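You operate a simulated robot arm through the tools that you are given. There is no shell and no other tool.

The job below is to be done with a simulated two-armed robot. You get a single attempt, and the scene is never put back.

Task
Peg all four green marks in two pulls, then take the clutch out.
Fine: board carrier at 9 cm for the first pull, at 0 cm for the second; motor off at the end; gates and holders stay.

It is judged by the outcome, as a careful person would: the job done as asked, and still so three seconds after it is handed in. It fails if anything else is knocked over, pushed out of place, dropped, spilled or broken.

Robot
Two 7-joint arms with fingered hands on one trunk that stands fixed in place. Base frame: the origin is at the foot of the trunk, x ahead of it, y to its left, z up. Units: mm, degrees, N and s.
The left shoulder is at [20, 269, 1197], the right one opposite. Each reaches about 1298 mm from its shoulder. Payload 5 kg a hand.
The tool frame of a hand sits at the grasp point between the pads (the TCP): z along the fingers, y along the line on which they close. The tips reach 42 mm beyond it. The gripper opens to 208 mm; its body begins 119 mm behind the TCP. The gripper is a hand of 4 fingers: y runs from the thumb to the fingers, the wrist lies at [0, 0, -317] in the tool frame, and closing takes about 1.5 s.
Orientation is that of the tool frame in the base frame, as a unit quaternion [x, y, z, w]. With the fingers straight down and closing along the base's y, the tool's x points along the base's -x, its y along +y and its z along -z.

Tools
- The arms move only by the tool play_rows. It takes "left_steps", "right_steps" or both (then of equal length, played together; a hand with none holds still); each is a list of rows, each a list of 2 entries, a list of its own where there are three numbers: the shift along the base's x, y, z in units of 400 mm (1.0 is 400 mm), then the turn, a rotation vector about the base's x, y, z in units of 60 degrees (1.0 is 60 degrees). In form: [[[x, y, z], [wx, wy, wz]], ...]. A call has 1 to 20 rows; each row is the pose to reach, as a shift and turn from the pose commanded when the call began. "left_fingers" and "right_fingers" are, for a hand that has rows, the finger opening in mm, from 0 to 208, set as the call begins (left out, the last holds). A call with a number of a shift or a turn outside -1 to 1 is refused whole. A row lasts 0.2 s, in which the tool goes at most 50 mm and 8.6 degrees; a call with a longer step from one row to the next is refused whole, and so is a gripper value outside its range. A pose out of reach is approached as far as the arm can. The call stops where the force on the tool passes 90 N (or 10 N more than at its start, if that is more) or the arm is blocked; 0.2 s more then pass. Each finger travels about 153 mm/s and halts on what it meets, pressing with about 21 N; the grip force reading is that of the motor and also rises with nothing between the fingers. The clock runs only during rows and for 0.2 s after the last one: add rows that repeat a pose to give the fingers time. It gives the time, the measured TCP pose, the force on the tool (base axes), the opening and the grip force at its end, in the units of the frame above (readings bear some noise), with the torque about the TCP (base axes, N m) and any sound that the robot's microphone picked up.
- Cameras (640 x 400 px; columns grow to the right, rows downward): "scene" is now at [162.3, -13.5, 1497]; the picture's right is [-0.14, -0.99, 0.00], its down [-0.22, 0.03, -0.97] and it looks along [0.96, -0.13, -0.23] (base axes); focal length 262 px, centre (320, 200). "left" rides on the left gripper at [-93, 2, -146] in its tool frame; the picture's right is [-0.01, -1.00, 0.00], its down [0.84, -0.01, -0.54] and it looks along [0.54, -0.01, 0.84] (tool axes); focal length 280 px, centre (320, 200). "right" rides on the right gripper at [94, 1, -146] in its tool frame; the picture's right is [-0.01, 1.00, 0.00], its down [-0.84, -0.01, -0.54] and it looks along [-0.54, -0.01, 0.84] (tool axes); focal length 280 px, centre (320, 200).
- capture(camera): a new picture of that camera. The clock stands still meanwhile.
- lift_body(by): moves the trunk up (or, below 0, down) by that many mm; the arms and the scene camera ride with it, the base frame stays. It gives what a move gives, with no picture.
- curl_fingers(finger1, finger2, finger3, thumb_bend, hand): sets how far each is bent, from 0 (flat) to 1 (curled in); at 0.3 the hand is open as for a grip, at 0.7 the pads meet at the TCP. One left out holds its place. A second passes; each finger stops where it meets its share of the squeeze, and holds until it gets a number again. A gripper value or a shape takes the hand back. It gives what a move gives, with no picture; readings hold the bend of each and the force on the fingers (four entries, about 0 where the hand has none), thumb and palm.
- hand_shape(shape, hand): the hand has 4 fingers and takes this shape, open, in about a second: jaw (thumb against the fingers, like two jaws); tri (thumb and two fingers); tip (a fingertip pinch); poke (one finger out to press); point (the index stretched); flat (the hand flat); cup (the hand cupped); fist (a fist). The gripper value then closes the fingers along that shape, each until it touches; the sizes above hold for jaw. It gives what a move gives, with no picture.
- aim_head(pan, tilt): turns the head with the scene camera to pan (to the left, within 80 degrees either way) and tilt (down, from -29 to 69), counted from straight ahead of the robot (the tilt from the chest, where the trunk bows). It gives what a move gives.
- locate(camera, pixels): there is no depth. For up to 12 entries [column, row, z] of the newest picture of that camera ("zoom" is the newest enlarged one), the place [x, y] in the base frame at which the ray of that pixel passes the height z, good to about 3 mm. The clock stands still meanwhile.
- zoom(camera, box): a new picture of the part [left, top, right, bottom] of that camera's present view, enlarged. The clock stands still meanwhile.
- hand_in(): hands the job in; it is judged then, once.

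Open the grippers and draw the arms clear of the work before you hand the job in, unless the task says otherwise.

The tools are called after "Emit:" as a command line: name --argument value ..., lists and objects as JSON in quotes. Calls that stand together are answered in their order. play_rows: Moves the arms, as the interface text tells. Its arguments: {"type":"object","properties":{"left_steps":{"type":"array","items":{"type":"array"}},"left_fingers":{"type":"number"},"right_steps":{"type":"array","items":{"type":"array"}},"right_fingers":{"type":"number"}},"required":[]} The other tools are called the same way: lift_body (by) moves the trunk up or down; hand_shape (shape, hand) gives the hand a shape; curl_fingers (finger1, finger2, finger3, thumb_bend, hand) moves the fingers one by one; aim_head (pan, tilt) turns the head that bears the scene camera; capture (camera) takes a picture; locate (camera, pixels) gives the place at which the rays of pixels pass given heights; zoom (camera, box) takes an enlarged picture of a part of a camera's view; hand_in () hands the job in.

At the start:

```text
time: 0.0
left_tool_pos: [548.5, 158.2, 1472.9]
left_orientation: [0.091, 0.996, 0.0, 0.001]
left_wrist_force: [-1.2, -0.1, -0.1]
left_torque: [0.01, -0.01, 0.02]
left_width: 207.7
left_gripper_force: 0.1
left_shape: jaw
left_bend: [0.3, 0.3, 0.3, 0.3]
left_finger forces: [0.1, 0.1, 0.0, 0.0, 0.1, 0.1]
right_tool_pos: [575.2, -353.2, 1522.5]
right_orientation: [0.091, 0.996, 0.0, 0.0]
right_wrist_force: [-0.8, 0.0, 0.8]
right_torque: [-0.01, -0.02, 0.0]
right_width: 207.8
right_gripper_force: 0.0
right_shape: jaw
right_bend: [0.3, 0.3, 0.3, 0.3]
right_finger forces: [0.1, 0.1, 0.1, 0.1, 0.1, 0.0]
trunk travel left (down, up): [-575.0, 46.0]
head pan, tilt (commanded): [-7.9, 13.0]
```

scene: 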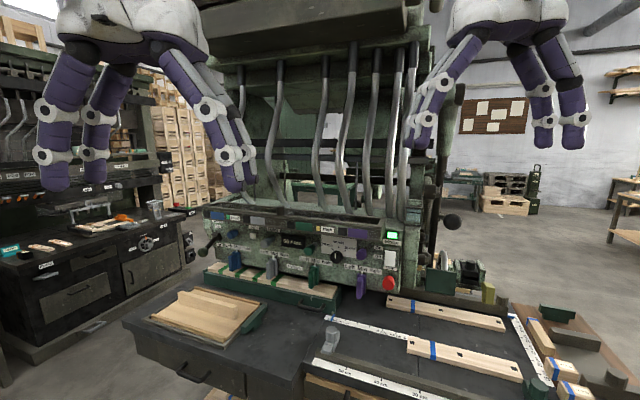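
right: 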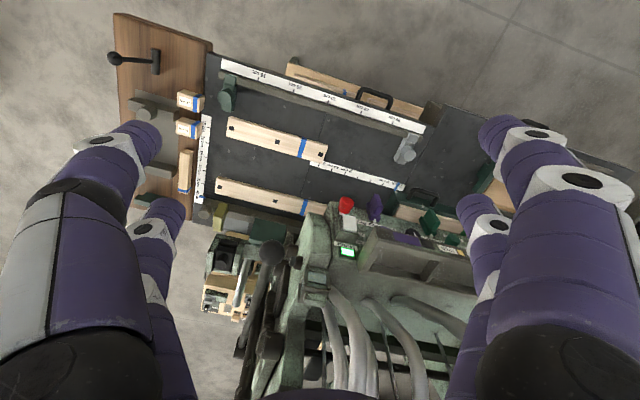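
left: 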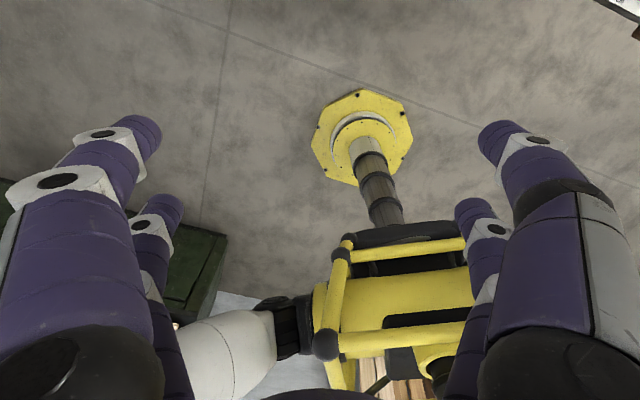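

The scene shows a multi-spindle machine with a control panel (about rows 200-290) and a bench with boards, blocks and rulers. I'll zoom into the panel and the bench to read labels.

Emit:
zoom --camera "scene" --box '[190, 190, 410, 310]'

Emit:
zoom --camera "scene" --box '[300, 280, 640, 400]'

Emit:
zoom --camera "scene" --box '[100, 250, 340, 400]'

Emit:
zoom --camera "right" --box '[100, 0, 460, 260]'

```text
2.91 times, centred on (300, 250) of scene
```

zoom: 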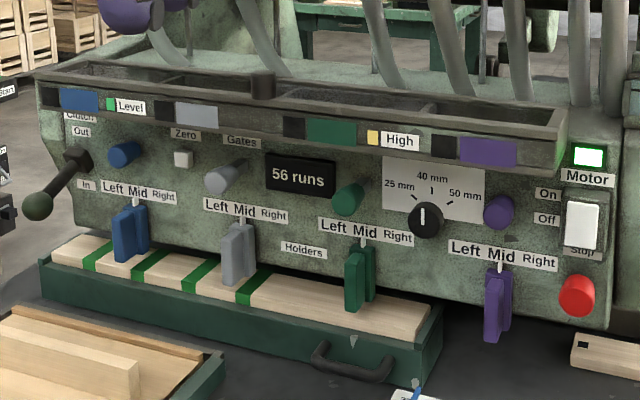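

```text
1.88 times, centred on (470, 340) of scene
```

zoom: 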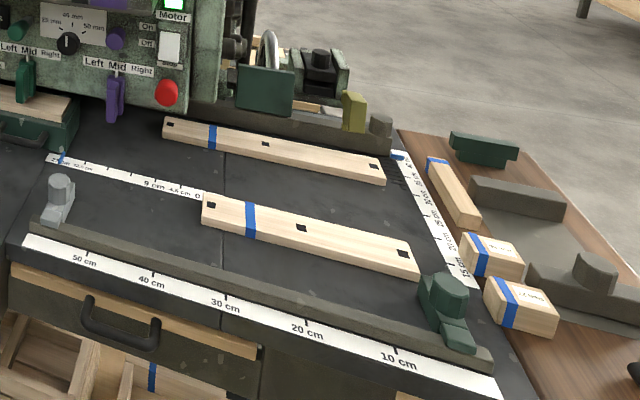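

```text
2.67 times, centred on (220, 325) of scene
```

zoom: 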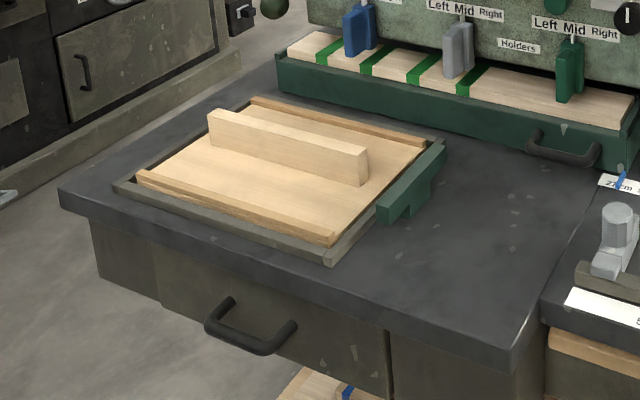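

```text
1.54 times, centred on (280, 130) of right
```

zoom: 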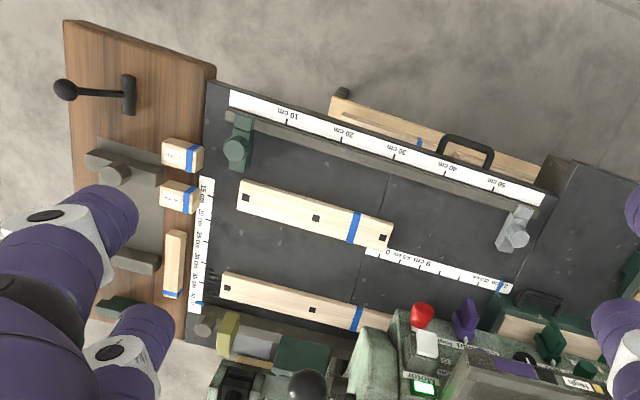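

I see a panel with clutch lever at left, four coloured shutters, motor switch, and a carrier scale on the bench. I'll enlarge the details further before touching anything.

Emit:
zoom --camera "scene" --box '[195, 195, 275, 245]'

Emit:
zoom --camera "scene" --box '[260, 205, 340, 255]'

Emit:
zoom --camera "scene" --box '[330, 215, 410, 300]'

Emit:
zoom --camera "scene" --box '[310, 290, 440, 370]'

Emit:
zoom --camera "scene" --box '[400, 180, 520, 310]'

Emit:
zoom --camera "scene" --box '[190, 240, 350, 320]'

```text
8.00 times, centred on (235, 220) of scene
```

zoom: 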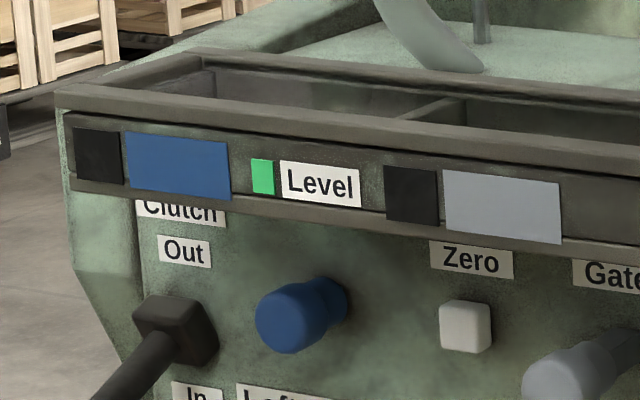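

```text
8.00 times, centred on (300, 230) of scene
```

zoom: 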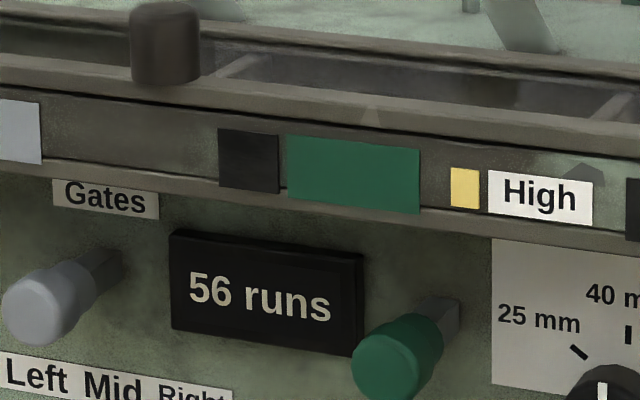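

```text
4.71 times, centred on (370, 258) of scene
```

zoom: 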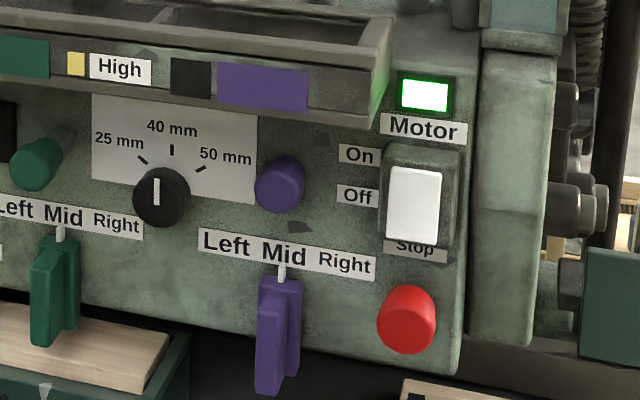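

```text
4.92 times, centred on (375, 330) of scene
```

zoom: 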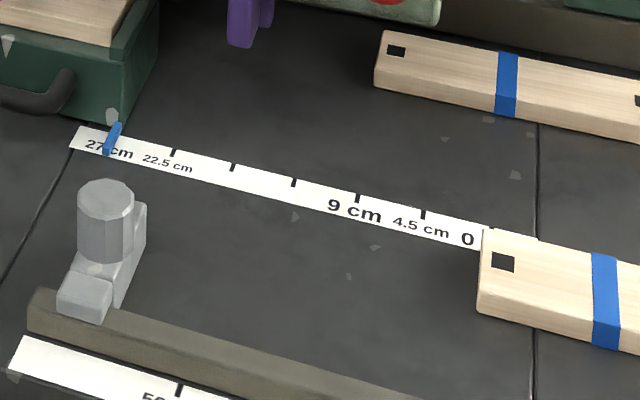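

```text
3.08 times, centred on (460, 245) of scene
```

zoom: 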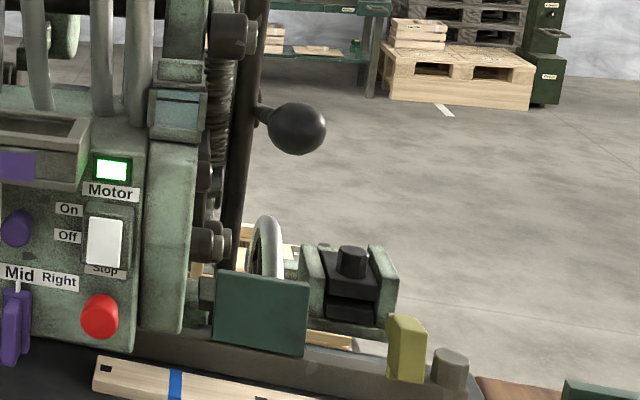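

```text
4.00 times, centred on (270, 280) of scene
```

zoom: 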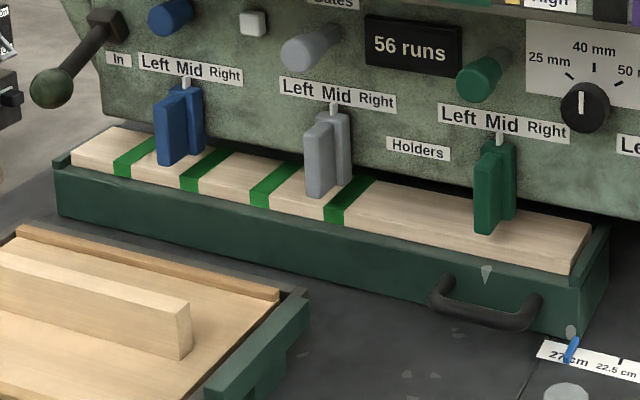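

The carrier pointer is over the 27 cm end of its scale and the gate knobs differ in protrusion. I'll use locate on the scale's 27 cm and 0 ticks at different heights to find the bench height, and on panel features.

Emit:
locate --camera "scene" --pixels '[[333.4, 318, 800], [409.6, 336.7, 800], [333.4, 318, 900], [409.6, 336.7, 900], [333.4, 318, 1000], [409.6, 336.7, 1000], [333.4, 318, 700], [409.6, 336.7, 700]]'

Emit:
aim_head --pan -15 --tilt 40

```text
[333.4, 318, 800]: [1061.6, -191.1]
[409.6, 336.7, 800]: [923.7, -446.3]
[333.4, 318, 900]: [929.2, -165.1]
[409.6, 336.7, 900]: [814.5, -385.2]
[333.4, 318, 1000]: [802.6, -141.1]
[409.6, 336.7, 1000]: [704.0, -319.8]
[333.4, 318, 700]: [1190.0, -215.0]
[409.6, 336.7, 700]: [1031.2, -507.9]
```

```text
time: 0.9
left_tool_pos: [548.9, 158.9, 1472.1]
left_orientation: [0.091, 0.996, 0.0, 0.001]
left_wrist_force: [-0.6, -0.4, -0.6]
left_torque: [-0.01, -0.01, -0.01]
left_width: 207.7
left_gripper_force: 0.1
left_shape: jaw
left_bend: [0.3, 0.3, 0.3, 0.3]
left_finger forces: [0.0, 0.1, 0.1, 0.0, 0.0, 0.0]
right_tool_pos: [575.8, -353.1, 1522.5]
right_orientation: [0.091, 0.996, -0.001, 0.0]
right_wrist_force: [0.1, 0.0, 0.6]
right_torque: [0.01, 0.01, -0.01]
right_width: 208.0
right_gripper_force: 0.2
right_shape: jaw
right_bend: [0.3, 0.3, 0.3, 0.3]
right_finger forces: [0.0, 0.0, 0.0, 0.0, 0.0, 0.0]
trunk travel left (down, up): [-575.0, 46.0]
head pan, tilt (commanded): [-15.0, 40.0]
```

The scale reads 270 mm long at about z=850, so the bench top is near 850, and the machine is rotated about 28° to me. I take pictures with the head tilted down.

Emit:
capture --camera "scene"

Emit:
zoom --camera "scene" --box '[150, 20, 400, 180]'

Emit:
zoom --camera "scene" --box '[300, 60, 560, 220]'

```text
taken
```

scene: 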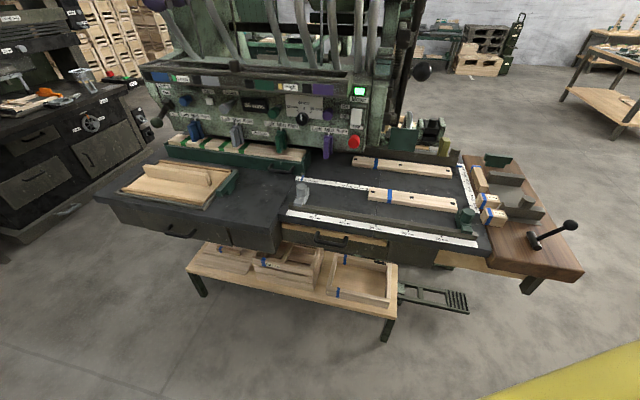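

```text
2.50 times, centred on (275, 100) of scene
```

zoom: 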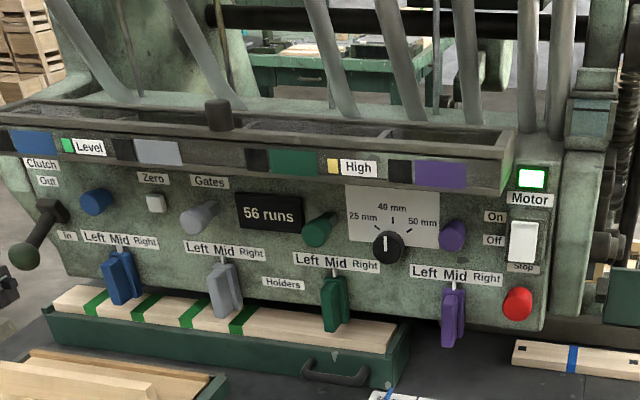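

```text
2.46 times, centred on (430, 140) of scene
```

zoom: 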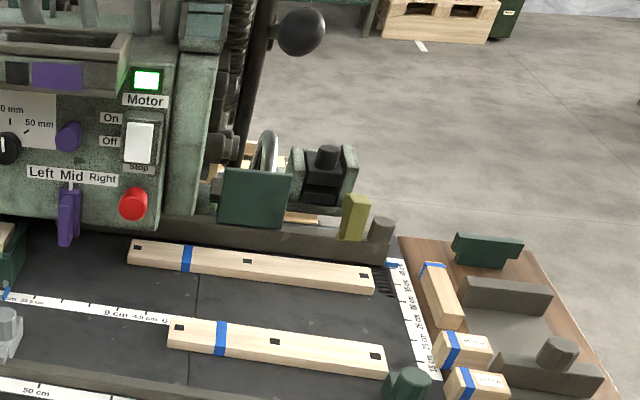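

Now I tilt the head up to see the pull lever and the upper part of the machine.

Emit:
aim_head --pan -15 --tilt 0

Emit:
capture --camera "scene"

```text
time: 2.0
left_tool_pos: [548.0, 158.5, 1472.8]
left_orientation: [0.091, 0.996, -0.001, 0.0]
left_wrist_force: [-0.1, -0.3, 0.2]
left_torque: [0.04, -0.01, 0.02]
left_width: 207.6
left_gripper_force: 0.1
left_shape: jaw
left_bend: [0.3, 0.3, 0.3, 0.3]
left_finger forces: [0.0, 0.0, 0.1, 0.0, 0.0, 0.0]
right_tool_pos: [574.8, -353.4, 1521.3]
right_orientation: [0.091, 0.996, 0.0, 0.0]
right_wrist_force: [0.6, -0.5, 0.3]
right_torque: [-0.04, 0.02, -0.03]
right_width: 207.9
right_gripper_force: 0.1
right_shape: jaw
right_bend: [0.3, 0.3, 0.3, 0.3]
right_finger forces: [0.0, 0.1, 0.0, 0.0, 0.0, 0.1]
trunk travel left (down, up): [-575.0, 46.0]
head pan, tilt (commanded): [-15.0, 0.0]
```

```text
taken
```

scene: 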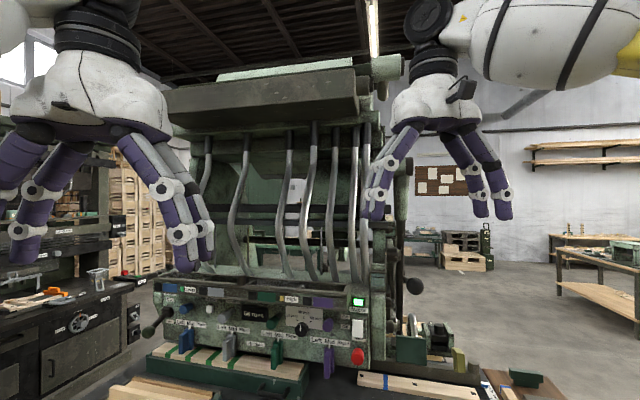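

The ball lever at (413,286) sits at the machine's right side. I zoom on it and the top of the machine and hopper tray.

Emit:
zoom --camera "scene" --box '[350, 140, 480, 380]'

Emit:
zoom --camera "scene" --box '[150, 60, 400, 220]'

Emit:
zoom --camera "scene" --box '[140, 260, 380, 400]'

```text
1.67 times, centred on (415, 260) of scene
```

zoom: 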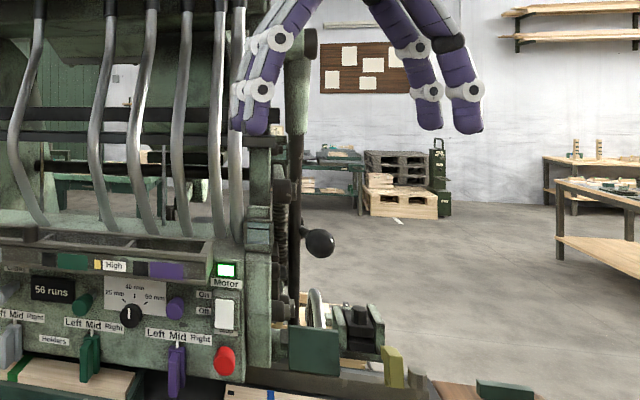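

```text
2.50 times, centred on (275, 140) of scene
```

zoom: 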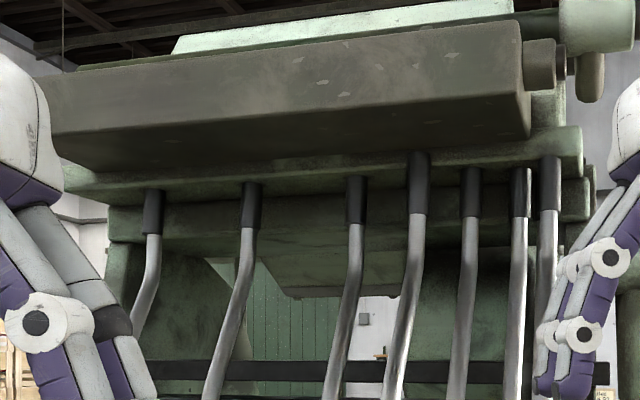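

```text
2.67 times, centred on (260, 330) of scene
```

zoom: 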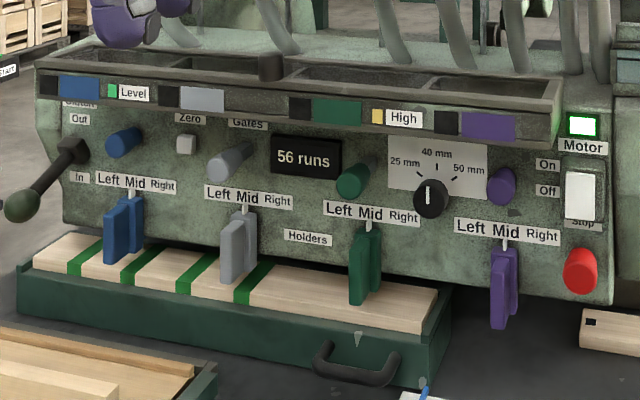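

I'll triangulate key features with locate from both scene and right cameras: the pull-lever ball, the red stop button, the motor lamp.

Emit:
capture --camera "right"

Emit:
locate --camera "scene" --pixels '[[415, 285.5, 1000], [415, 285.5, 1100], [415, 285.5, 1200], [357.5, 355, 900], [357.5, 355, 1000], [357.5, 355, 1100], [358.5, 302, 1000], [358.5, 302, 1100], [358.5, 302, 1200]]'

Emit:
zoom --camera "right" --box '[160, 180, 480, 380]'

```text
taken
```

right: 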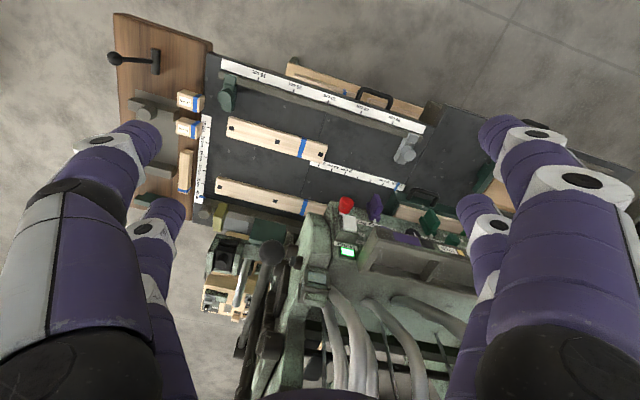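

```text
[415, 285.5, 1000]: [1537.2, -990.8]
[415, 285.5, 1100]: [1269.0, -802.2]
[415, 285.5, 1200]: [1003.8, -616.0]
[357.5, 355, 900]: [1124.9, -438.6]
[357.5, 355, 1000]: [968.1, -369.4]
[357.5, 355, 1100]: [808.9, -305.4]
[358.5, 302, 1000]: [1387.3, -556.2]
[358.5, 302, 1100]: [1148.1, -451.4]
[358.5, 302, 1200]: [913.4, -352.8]
```

```text
2.00 times, centred on (320, 280) of right
```

zoom: 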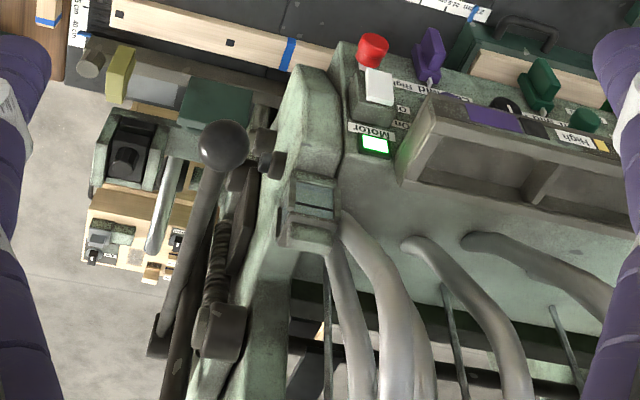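

I locate the same features (ball at (271,253.5), lamp (347.5,252), stop button (346,205)) from the right camera.

Emit:
locate --camera "right" --pixels '[[271, 253.5, 1000], [271, 253.5, 1100], [271, 253.5, 1200], [346, 205, 900], [346, 205, 1000], [346, 205, 1100], [347.5, 252, 1000], [347.5, 252, 1100], [347.5, 252, 1200]]'

Emit:
zoom --camera "right" --box '[200, 220, 320, 400]'

Emit:
zoom --camera "scene" --box '[370, 220, 470, 320]'

```text
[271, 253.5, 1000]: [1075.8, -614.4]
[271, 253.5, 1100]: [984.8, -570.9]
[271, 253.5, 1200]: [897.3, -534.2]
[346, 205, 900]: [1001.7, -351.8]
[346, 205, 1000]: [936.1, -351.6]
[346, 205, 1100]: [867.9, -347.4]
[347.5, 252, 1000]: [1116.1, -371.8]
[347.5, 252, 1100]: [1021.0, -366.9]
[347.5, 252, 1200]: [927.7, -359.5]
```

```text
2.22 times, centred on (260, 310) of right
```

zoom: 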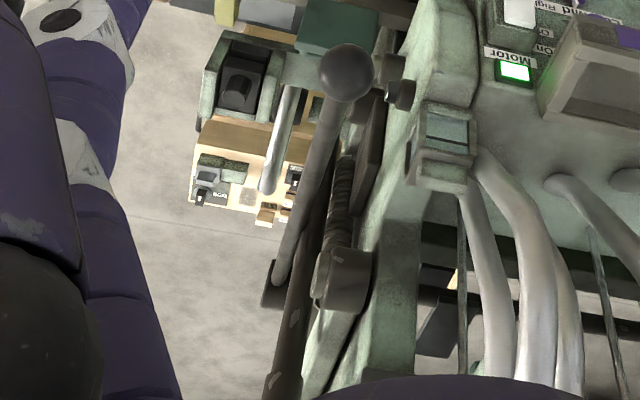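

```text
4.00 times, centred on (420, 270) of scene
```

zoom: 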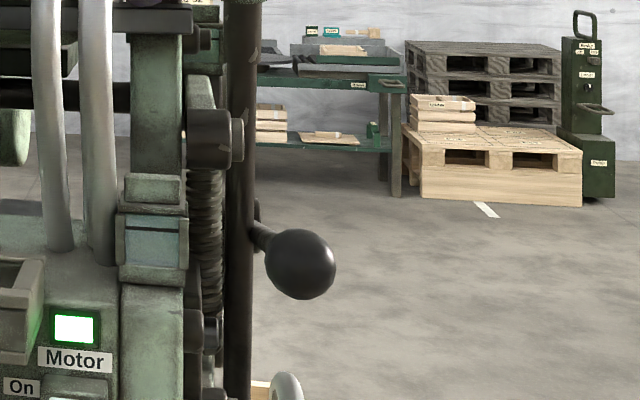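

The lamp comes out at about (936,-362,1190), the stop button (912,-348,1035), the ball about (840,-506,1260). I locate the lever's pivot end from both cameras.

Emit:
locate --camera "right" --pixels '[[242, 348, 1000], [242, 348, 1100], [242, 348, 1200], [242, 348, 1300]]'

Emit:
locate --camera "scene" --pixels '[[403, 274, 1000], [403, 274, 1100], [403, 274, 1200], [403, 274, 1300]]'

```text
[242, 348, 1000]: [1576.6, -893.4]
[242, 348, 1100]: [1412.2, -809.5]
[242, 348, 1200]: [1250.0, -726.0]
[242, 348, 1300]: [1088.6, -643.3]
```

```text
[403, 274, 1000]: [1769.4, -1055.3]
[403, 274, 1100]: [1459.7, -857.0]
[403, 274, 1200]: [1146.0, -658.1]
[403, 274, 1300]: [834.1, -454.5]
```

The lever rod runs from the ball (840,-506,1260) back to a pivot near (1360,-790,1130), so it is pulled downward. Next I check whether the loose board right of the carrier lies in its path, from the right camera.

Emit:
zoom --camera "right" --box '[190, 120, 470, 240]'

Emit:
aim_head --pan -20 --tilt 30

Emit:
zoom --camera "scene" --box '[200, 150, 440, 290]'

Emit:
capture --camera "scene"

```text
2.29 times, centred on (330, 180) of right
```

zoom: 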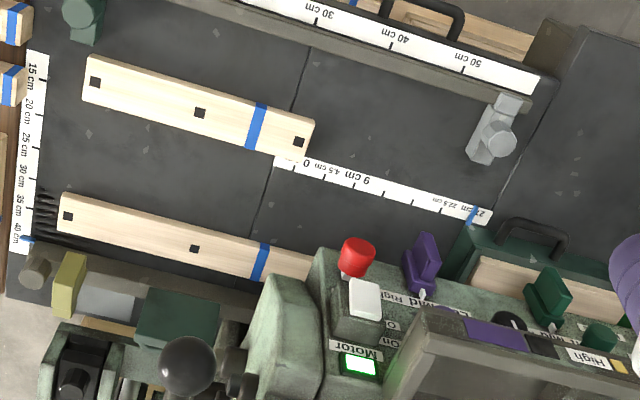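

```text
time: 2.9
left_tool_pos: [547.7, 157.8, 1471.2]
left_orientation: [0.091, 0.996, 0.0, 0.0]
left_wrist_force: [0.4, -0.1, -0.2]
left_torque: [0.01, 0.01, 0.0]
left_width: 207.4
left_gripper_force: 0.1
left_shape: jaw
left_bend: [0.3, 0.3, 0.3, 0.3]
left_finger forces: [0.1, 0.0, 0.0, 0.0, 0.0, 0.0]
right_tool_pos: [575.5, -353.1, 1522.2]
right_orientation: [0.09, 0.996, 0.0, 0.0]
right_wrist_force: [-0.5, 0.9, 0.6]
right_torque: [-0.01, -0.03, 0.04]
right_width: 207.6
right_gripper_force: 0.1
right_shape: jaw
right_bend: [0.3, 0.3, 0.3, 0.3]
right_finger forces: [0.0, 0.0, 0.0, 0.0, 0.0, 0.0]
trunk travel left (down, up): [-575.0, 46.0]
head pan, tilt (commanded): [-20.0, 30.0]
```

```text
2.67 times, centred on (320, 220) of scene
```

zoom: 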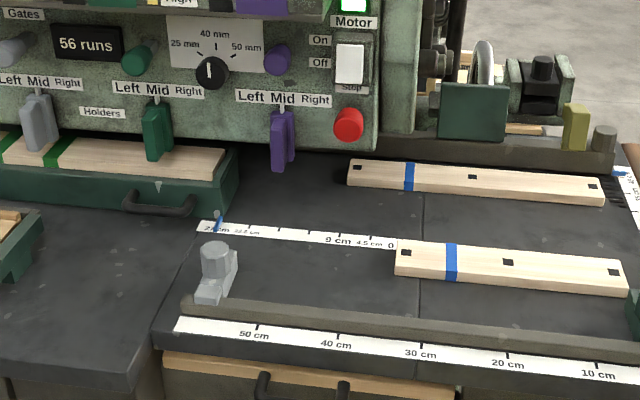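

```text
taken
```

scene: 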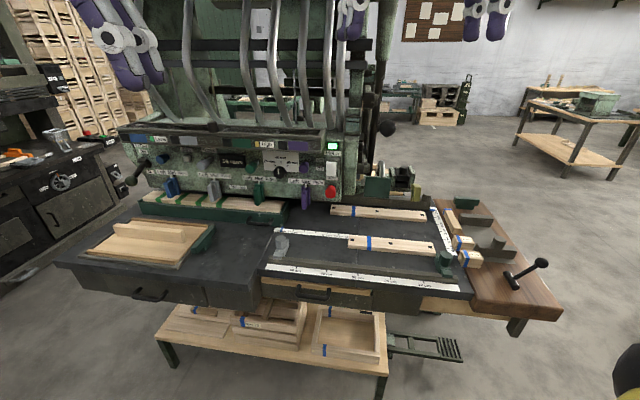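

I locate the carrier's right end, the tick marks, and the rear loose board's corners from the scene camera.

Emit:
locate --camera "scene" --pixels '[[284.4, 225.6, 850], [279.9, 229.4, 850], [349.2, 235, 850], [330.1, 214.2, 850], [426, 222, 850], [329.8, 209, 875], [330.5, 204.5, 875], [426, 216, 875], [290, 201.2, 910], [281, 216, 910]]'

Emit:
zoom --camera "scene" --box '[260, 180, 360, 245]'

```text
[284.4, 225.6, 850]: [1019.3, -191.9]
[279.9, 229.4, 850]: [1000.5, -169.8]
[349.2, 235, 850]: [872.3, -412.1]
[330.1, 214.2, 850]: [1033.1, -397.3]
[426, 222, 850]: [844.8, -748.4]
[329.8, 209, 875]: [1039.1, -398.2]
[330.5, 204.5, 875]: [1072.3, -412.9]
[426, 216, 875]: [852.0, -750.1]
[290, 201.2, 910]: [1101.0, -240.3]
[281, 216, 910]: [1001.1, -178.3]
```

```text
6.15 times, centred on (310, 212) of scene
```

zoom: 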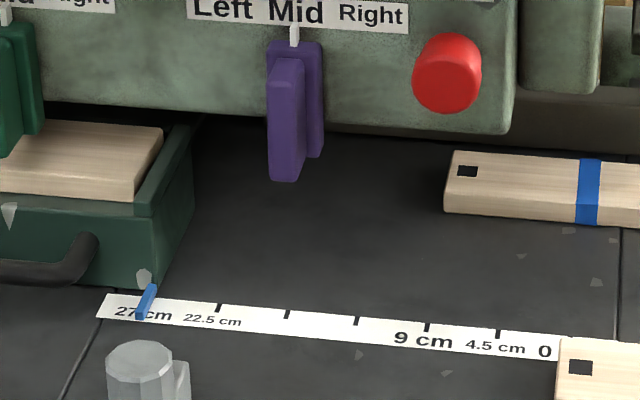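

The rear board's front edge lies about 13 mm behind the carrier's rear, so the carrier path looks clear. Now I aim the head at the clutch/left side of the panel to judge the lever state and gates.

Emit:
aim_head --pan 0 --tilt 20

Emit:
capture --camera "scene"

Emit:
zoom --camera "scene" --box '[200, 130, 330, 230]'

```text
time: 3.8
left_tool_pos: [548.6, 158.6, 1473.5]
left_orientation: [0.09, 0.996, 0.0, -0.001]
left_wrist_force: [-0.3, 0.6, -0.5]
left_torque: [-0.01, 0.02, 0.01]
left_width: 207.6
left_gripper_force: 0.1
left_shape: jaw
left_bend: [0.3, 0.3, 0.3, 0.3]
left_finger forces: [0.0, 0.0, 0.0, 0.0, 0.0, 0.0]
right_tool_pos: [575.5, -352.8, 1523.1]
right_orientation: [0.091, 0.996, 0.0, 0.0]
right_wrist_force: [-0.3, -0.1, 0.2]
right_torque: [0.05, -0.01, 0.0]
right_width: 208.0
right_gripper_force: 0.0
right_shape: jaw
right_bend: [0.3, 0.3, 0.3, 0.3]
right_finger forces: [0.0, 0.0, 0.1, 0.1, 0.0, 0.1]
trunk travel left (down, up): [-575.0, 46.0]
head pan, tilt (commanded): [0.0, 20.0]
```

```text
taken
```

scene: 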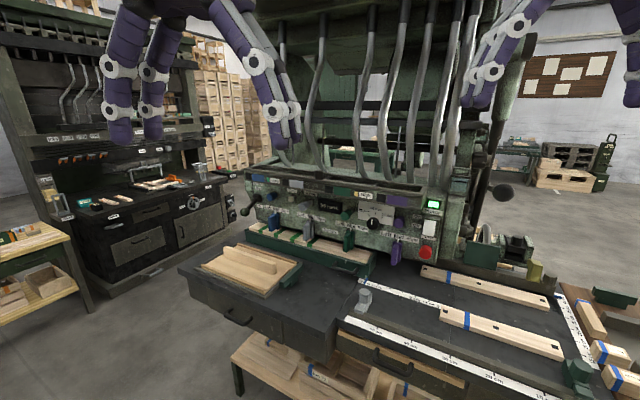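

```text
4.00 times, centred on (265, 180) of scene
```

zoom: 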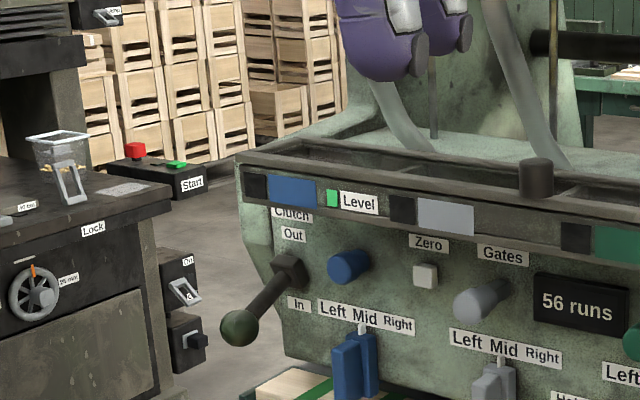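

The clutch lever points out and down toward "In". I zoom on the carrier to measure the green marks and holders along the machine.

Emit:
zoom --camera "scene" --box '[235, 195, 445, 295]'

Emit:
zoom --camera "scene" --box '[235, 200, 335, 265]'

Emit:
zoom --camera "scene" --box '[330, 190, 450, 270]'

```text
3.05 times, centred on (340, 245) of scene
```

zoom: 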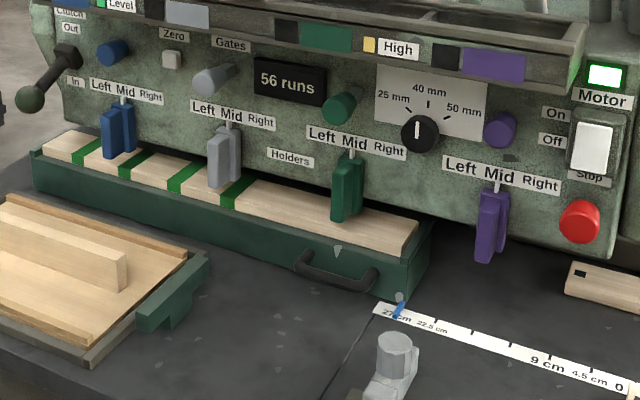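

```text
6.15 times, centred on (285, 232) of scene
```

zoom: 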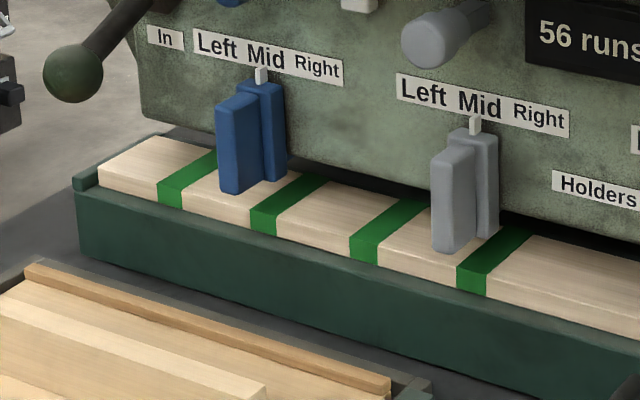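

```text
5.00 times, centred on (390, 230) of scene
```

zoom: 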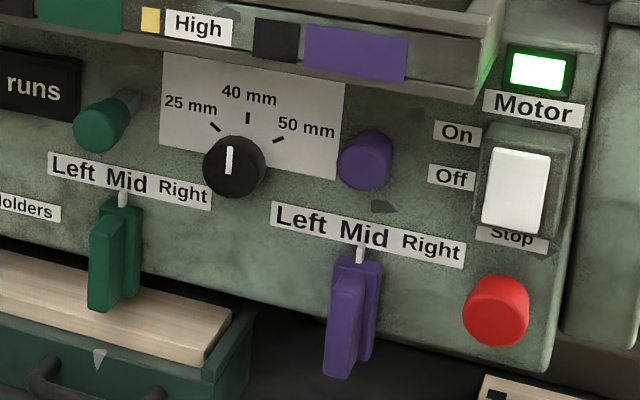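

I locate the four mark centres (front edge of the board top) and the holder bodies to compare with head spacing.

Emit:
capture --camera "scene"

Emit:
locate --camera "scene" --pixels '[[260.6, 229.9, 905], [275.9, 233.9, 905], [292.1, 238.5, 905], [309.7, 243.0, 905], [366, 279, 850], [245.4, 236.5, 850], [371.5, 259, 905], [260.6, 229.9, 890], [309.7, 243.0, 890]]'

```text
taken
```

scene: 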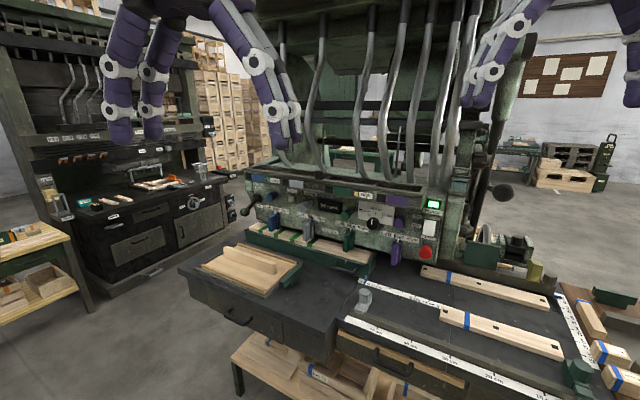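

```text
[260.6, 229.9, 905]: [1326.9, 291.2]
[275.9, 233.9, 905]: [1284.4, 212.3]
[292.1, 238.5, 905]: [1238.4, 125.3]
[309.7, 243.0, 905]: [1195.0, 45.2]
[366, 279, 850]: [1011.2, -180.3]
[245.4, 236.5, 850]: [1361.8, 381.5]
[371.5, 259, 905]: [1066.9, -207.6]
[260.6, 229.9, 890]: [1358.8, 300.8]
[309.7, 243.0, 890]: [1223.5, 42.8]
```

Mark spacing measures about 90 mm, consistent with 9 cm then 0 cm. I now locate the clutch lever's pivot (257.5,197.5) and ball (245,212) rays at candidate heights, plus lever/handle details.

Emit:
locate --camera "scene" --pixels '[[257.5, 197.5, 1050], [257.5, 197.5, 1100], [257.5, 197.5, 1150], [245, 212, 1000], [245, 212, 1050], [245, 212, 1100], [345, 269, 880], [333, 266, 880], [358, 273, 880], [433, 204, 1190], [427, 253, 1035]]'

```text
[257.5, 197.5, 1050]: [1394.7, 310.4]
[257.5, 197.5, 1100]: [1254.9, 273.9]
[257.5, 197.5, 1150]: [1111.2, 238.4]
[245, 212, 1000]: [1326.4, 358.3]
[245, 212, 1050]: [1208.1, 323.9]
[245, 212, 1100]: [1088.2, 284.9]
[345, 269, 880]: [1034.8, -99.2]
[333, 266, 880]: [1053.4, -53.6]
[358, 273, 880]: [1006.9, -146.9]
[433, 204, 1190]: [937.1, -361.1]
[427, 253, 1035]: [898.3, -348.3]
```

The clutch ball is near (1174,313,1064) and the carrier handle spans roughly r = -127..-23 mm left of the 27 cm tick at n≈-5. I tilt the right hand 45° forward and lower it to get a level look at the pull lever with its camera.

Emit:
play_rows --right_steps '[[[0, 0, -0.08], [-0.035, -0.102, -0.039]], [[0, 0, -0.16], [-0.071, -0.203, -0.079]], [[0, 0, -0.24], [-0.106, -0.305, -0.118]], [[0, 0, -0.32], [-0.141, -0.406, -0.158]], [[0, 0, -0.4], [-0.176, -0.508, -0.197]], [[0, 0, -0.48], [-0.212, -0.609, -0.237]], [[0, 0, -0.555], [-0.247, -0.711, -0.276]]]'

Emit:
capture --camera "right"

Emit:
capture --camera "scene"

```text
time: 5.4
left_tool_pos: [549.7, 154.6, 1471.3]
left_orientation: [0.092, 0.996, 0.001, 0.0]
left_wrist_force: [2.2, -1.8, -0.9]
left_torque: [0.31, 0.21, -0.02]
left_width: 208.3
left_gripper_force: 0.1
left_shape: jaw
left_bend: [0.3, 0.3, 0.3, 0.3]
left_finger forces: [0.0, 0.1, 0.0, 0.1, 0.0, 0.1]
right_tool_pos: [615.6, -396.7, 1353.3]
right_orientation: [0.201, 0.913, -0.089, 0.344]
right_wrist_force: [0.6, -1.6, 0.4]
right_torque: [0.09, 0.02, 0.13]
right_width: 208.1
right_gripper_force: 0.1
right_shape: jaw
right_bend: [0.3, 0.3, 0.3, 0.3]
right_finger forces: [0.1, 0.0, 0.0, 0.1, 0.1, 0.1]
right hand out of reach, approached as far as the arm can: row 6, 7
trunk travel left (down, up): [-575.0, 46.0]
head pan, tilt (commanded): [0.0, 20.0]
```

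```text
taken
```

right: 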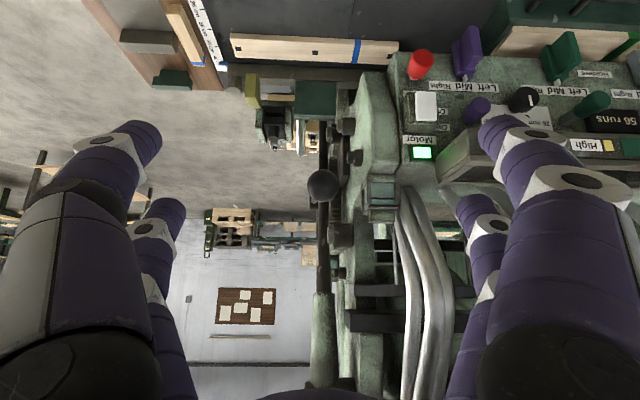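

```text
taken
```

scene: 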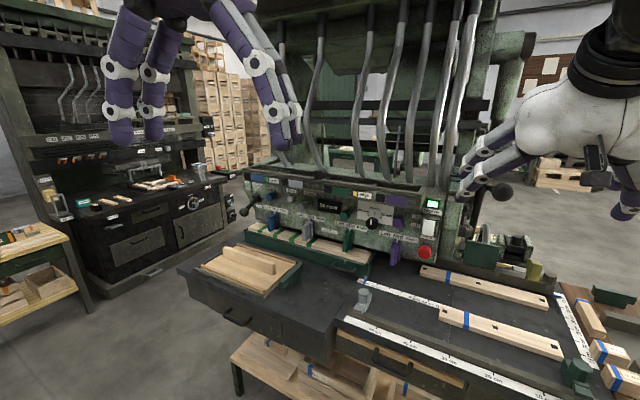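

The 45° pose near the body was just out of reach, but the right camera now shows the lever end-on with the ball at (323,186). I zoom there.

Emit:
zoom --camera "right" --box '[220, 60, 440, 300]'

Emit:
zoom --camera "right" --box '[380, 20, 640, 190]'

Emit:
locate --camera "right" --pixels '[[323, 186, 1200], [323, 186, 1240], [323, 186, 1260], [323, 186, 1280], [423, 153, 1190], [421, 65, 1035]]'

```text
1.67 times, centred on (330, 180) of right
```

zoom: 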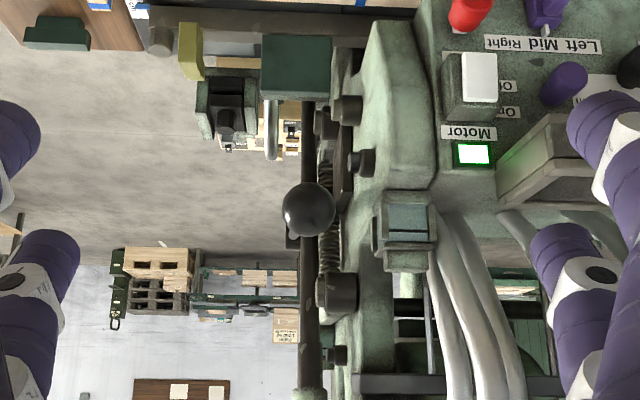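

```text
2.35 times, centred on (510, 105) of right
```

zoom: 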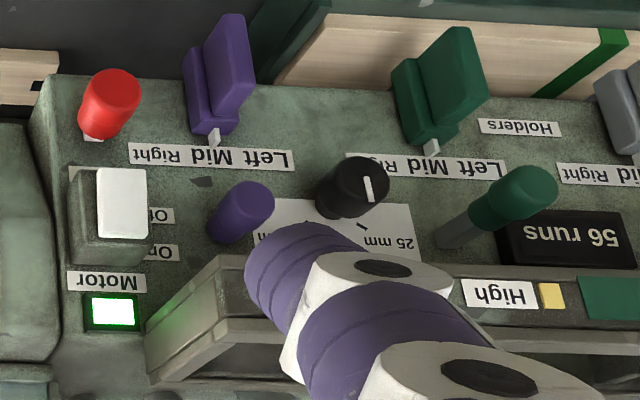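

```text
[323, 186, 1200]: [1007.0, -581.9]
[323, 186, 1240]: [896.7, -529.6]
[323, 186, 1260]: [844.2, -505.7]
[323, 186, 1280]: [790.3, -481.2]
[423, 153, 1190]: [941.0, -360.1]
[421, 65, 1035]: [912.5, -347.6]
```

The purple gate knob is in and the green out, as found; I leave them. I zoom on the grey stop post near (364,295) and the carrier handle to plan the hand's path.

Emit:
zoom --camera "scene" --box '[310, 240, 430, 330]'

Emit:
zoom --camera "scene" --box '[320, 215, 400, 285]'

```text
4.44 times, centred on (370, 285) of scene
```

zoom: 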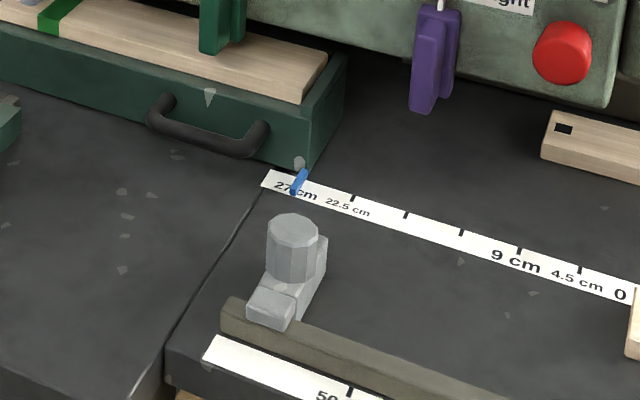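

```text
5.71 times, centred on (360, 250) of scene
```

zoom: 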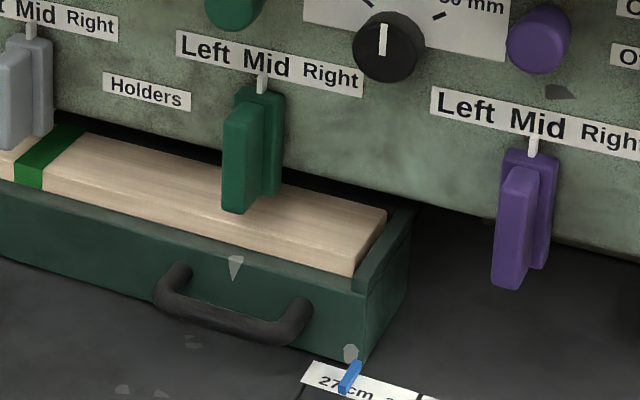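

I locate the handle and carrier corner pixels of this enlarged picture at candidate heights.

Emit:
locate --camera "zoom" --pixels '[[362, 360, 850], [358, 297, 890], [358, 297, 900], [358, 297, 910], [410, 210, 900], [410, 210, 910], [160, 290, 880], [225, 328, 880], [300, 335, 880], [185, 275, 880], [305, 305, 880], [350, 388, 850]]'

Emit:
locate --camera "scene" --pixels '[[364, 291, 900], [364, 291, 920], [364, 291, 940], [359, 311, 850], [359, 311, 870], [363, 305, 850], [315, 322, 850], [344, 316, 850]]'

```text
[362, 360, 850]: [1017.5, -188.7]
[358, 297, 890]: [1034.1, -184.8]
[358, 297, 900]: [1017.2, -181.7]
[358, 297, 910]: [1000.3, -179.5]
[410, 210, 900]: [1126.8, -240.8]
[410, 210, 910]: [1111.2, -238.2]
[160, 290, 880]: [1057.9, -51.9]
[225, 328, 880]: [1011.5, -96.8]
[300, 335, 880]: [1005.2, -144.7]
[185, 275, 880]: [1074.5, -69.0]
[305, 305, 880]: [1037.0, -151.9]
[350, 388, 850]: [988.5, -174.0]
```

```text
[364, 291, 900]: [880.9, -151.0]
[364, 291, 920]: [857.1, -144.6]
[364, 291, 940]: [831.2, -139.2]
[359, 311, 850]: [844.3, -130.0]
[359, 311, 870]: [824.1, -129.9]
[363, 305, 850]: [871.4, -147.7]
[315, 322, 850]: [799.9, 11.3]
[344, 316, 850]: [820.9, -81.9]
```

The carrier's rear edge may be close to the loose rear board, so I want a better view. I bring the right hand upright and lower over the bench so its camera looks at the carrier's right end and that board.

Emit:
play_rows --right_steps '[[[0.044, -0.02, -0.042], [0.058, 0.11, 0]], [[0.0875, -0.039, -0.083], [0.117, 0.221, 0]], [[0.131, -0.059, -0.125], [0.175, 0.331, 0]], [[0.175, -0.079, -0.167], [0.234, 0.442, 0]], [[0.219, -0.098, -0.208], [0.292, 0.552, 0]], [[0.2625, -0.118, -0.25], [0.351, 0.663, 0]]]'

Emit:
capture --camera "right"

```text
time: 6.8
left_tool_pos: [551.6, 156.3, 1470.6]
left_orientation: [0.091, 0.996, 0.0, -0.001]
left_wrist_force: [2.3, -1.0, -1.7]
left_torque: [0.08, 0.3, 0.03]
left_width: 208.0
left_gripper_force: 0.1
left_shape: jaw
left_bend: [0.3, 0.3, 0.3, 0.3]
left_finger forces: [0.0, 0.0, 0.0, 0.1, 0.0, 0.0]
right_tool_pos: [721.1, -438.1, 1253.7]
right_orientation: [0.216, 0.976, 0.015, -0.028]
right_wrist_force: [0.8, -0.7, 0.4]
right_torque: [0.08, 0.12, 0.04]
right_width: 207.8
right_gripper_force: 0.0
right_shape: jaw
right_bend: [0.3, 0.3, 0.3, 0.3]
right_finger forces: [0.0, 0.0, 0.0, 0.0, 0.0, 0.1]
trunk travel left (down, up): [-575.0, 46.0]
head pan, tilt (commanded): [0.0, 20.0]
```

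```text
taken
```

right: 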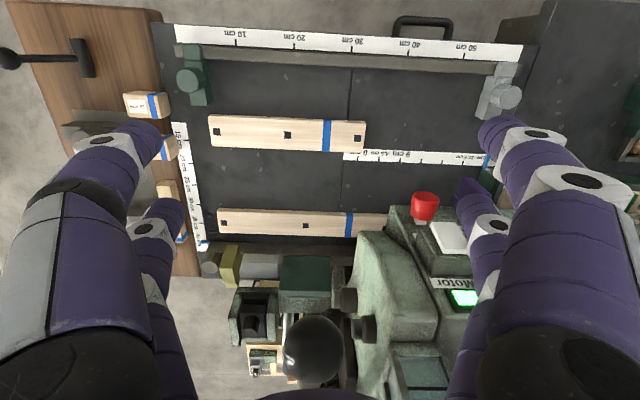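

The commanded pose starts from the achieved one, good. I now zoom the scene camera on the carrier's right end and the loose board's left end to compare their depth positions.

Emit:
aim_head --pan -18 --tilt 32

Emit:
zoom --camera "scene" --box '[285, 175, 365, 225]'

```text
time: 7.6
left_tool_pos: [550.4, 156.7, 1471.0]
left_orientation: [0.091, 0.996, 0.0, -0.001]
left_wrist_force: [1.5, -0.2, -1.2]
left_torque: [0.03, 0.12, -0.03]
left_width: 207.9
left_gripper_force: 0.1
left_shape: jaw
left_bend: [0.3, 0.3, 0.3, 0.3]
left_finger forces: [0.0, 0.1, 0.0, 0.0, 0.0, 0.0]
right_tool_pos: [721.2, -435.5, 1253.0]
right_orientation: [0.216, 0.976, 0.013, -0.027]
right_wrist_force: [1.0, 0.0, -1.5]
right_torque: [0.06, 0.11, 0.02]
right_width: 208.0
right_gripper_force: 0.0
right_shape: jaw
right_bend: [0.3, 0.3, 0.3, 0.3]
right_finger forces: [0.1, 0.1, 0.0, 0.1, 0.1, 0.0]
trunk travel left (down, up): [-575.0, 46.0]
head pan, tilt (commanded): [-18.0, 32.0]
```

```text
8.00 times, centred on (325, 200) of scene
```

zoom: 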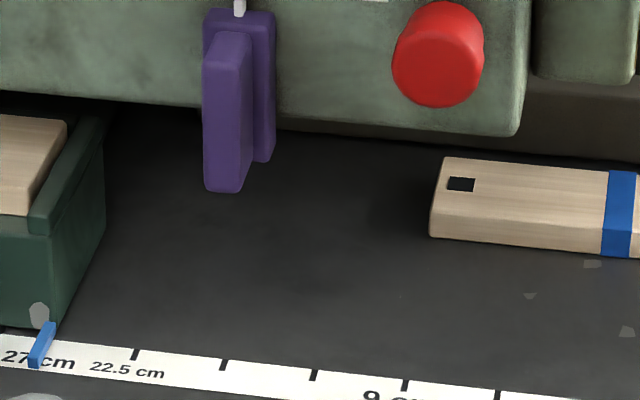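

I locate the carrier's right-end bottom corners (52,322),(107,236) and the board's left-front bottom corner (430,236), plus the 22.5 and 9 cm ticks.

Emit:
locate --camera "zoom" --pixels '[[52, 322, 850], [107, 236, 850], [430, 237, 850], [600, 257, 850], [136, 349, 850], [406, 380, 850], [45, 225, 897], [103, 120, 897], [30, 365, 850], [443, 158, 875], [430, 205, 875]]'

```text
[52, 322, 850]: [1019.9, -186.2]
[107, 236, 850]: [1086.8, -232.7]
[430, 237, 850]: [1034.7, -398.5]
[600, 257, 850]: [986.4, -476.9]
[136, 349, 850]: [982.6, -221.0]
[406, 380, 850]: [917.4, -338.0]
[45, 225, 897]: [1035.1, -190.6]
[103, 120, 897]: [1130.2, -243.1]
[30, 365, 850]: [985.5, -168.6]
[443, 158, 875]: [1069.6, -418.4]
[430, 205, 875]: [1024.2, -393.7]
```

The carrier's rear edge sits 20–30 mm in front of the board's front edge, so it clears. I also check the front board against the carrier's blue pointer at the 0 position from the right camera.

Emit:
zoom --camera "right" --box '[330, 105, 490, 205]'

```text
4.00 times, centred on (410, 155) of right
```

zoom: 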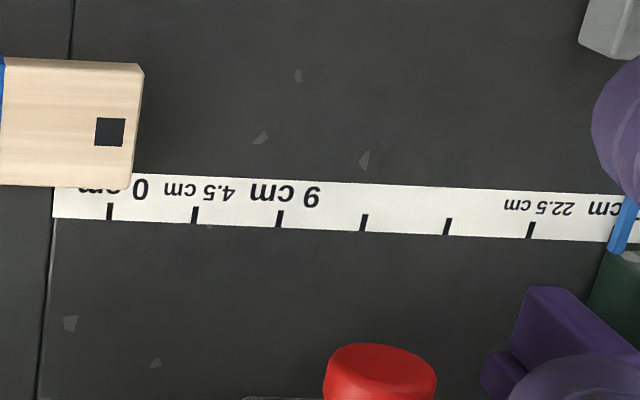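

I locate the front board's rear-left corner (135,187) at the board-top height and the ticks and pointer in this enlarged view.

Emit:
locate --camera "zoom" --pixels '[[135, 187, 875], [135, 187, 880], [143, 65, 875], [5, 185, 875], [110, 220, 850], [280, 226, 850], [531, 239, 850], [632, 202, 855], [618, 250, 855], [632, 202, 850], [110, 178, 850]]'

```text
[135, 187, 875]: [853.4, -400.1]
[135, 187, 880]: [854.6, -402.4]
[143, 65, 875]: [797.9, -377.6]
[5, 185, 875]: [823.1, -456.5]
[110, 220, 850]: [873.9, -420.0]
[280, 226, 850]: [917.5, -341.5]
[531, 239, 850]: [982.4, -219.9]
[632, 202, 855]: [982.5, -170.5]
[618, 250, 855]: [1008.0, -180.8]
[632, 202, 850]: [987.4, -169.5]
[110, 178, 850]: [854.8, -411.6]
```

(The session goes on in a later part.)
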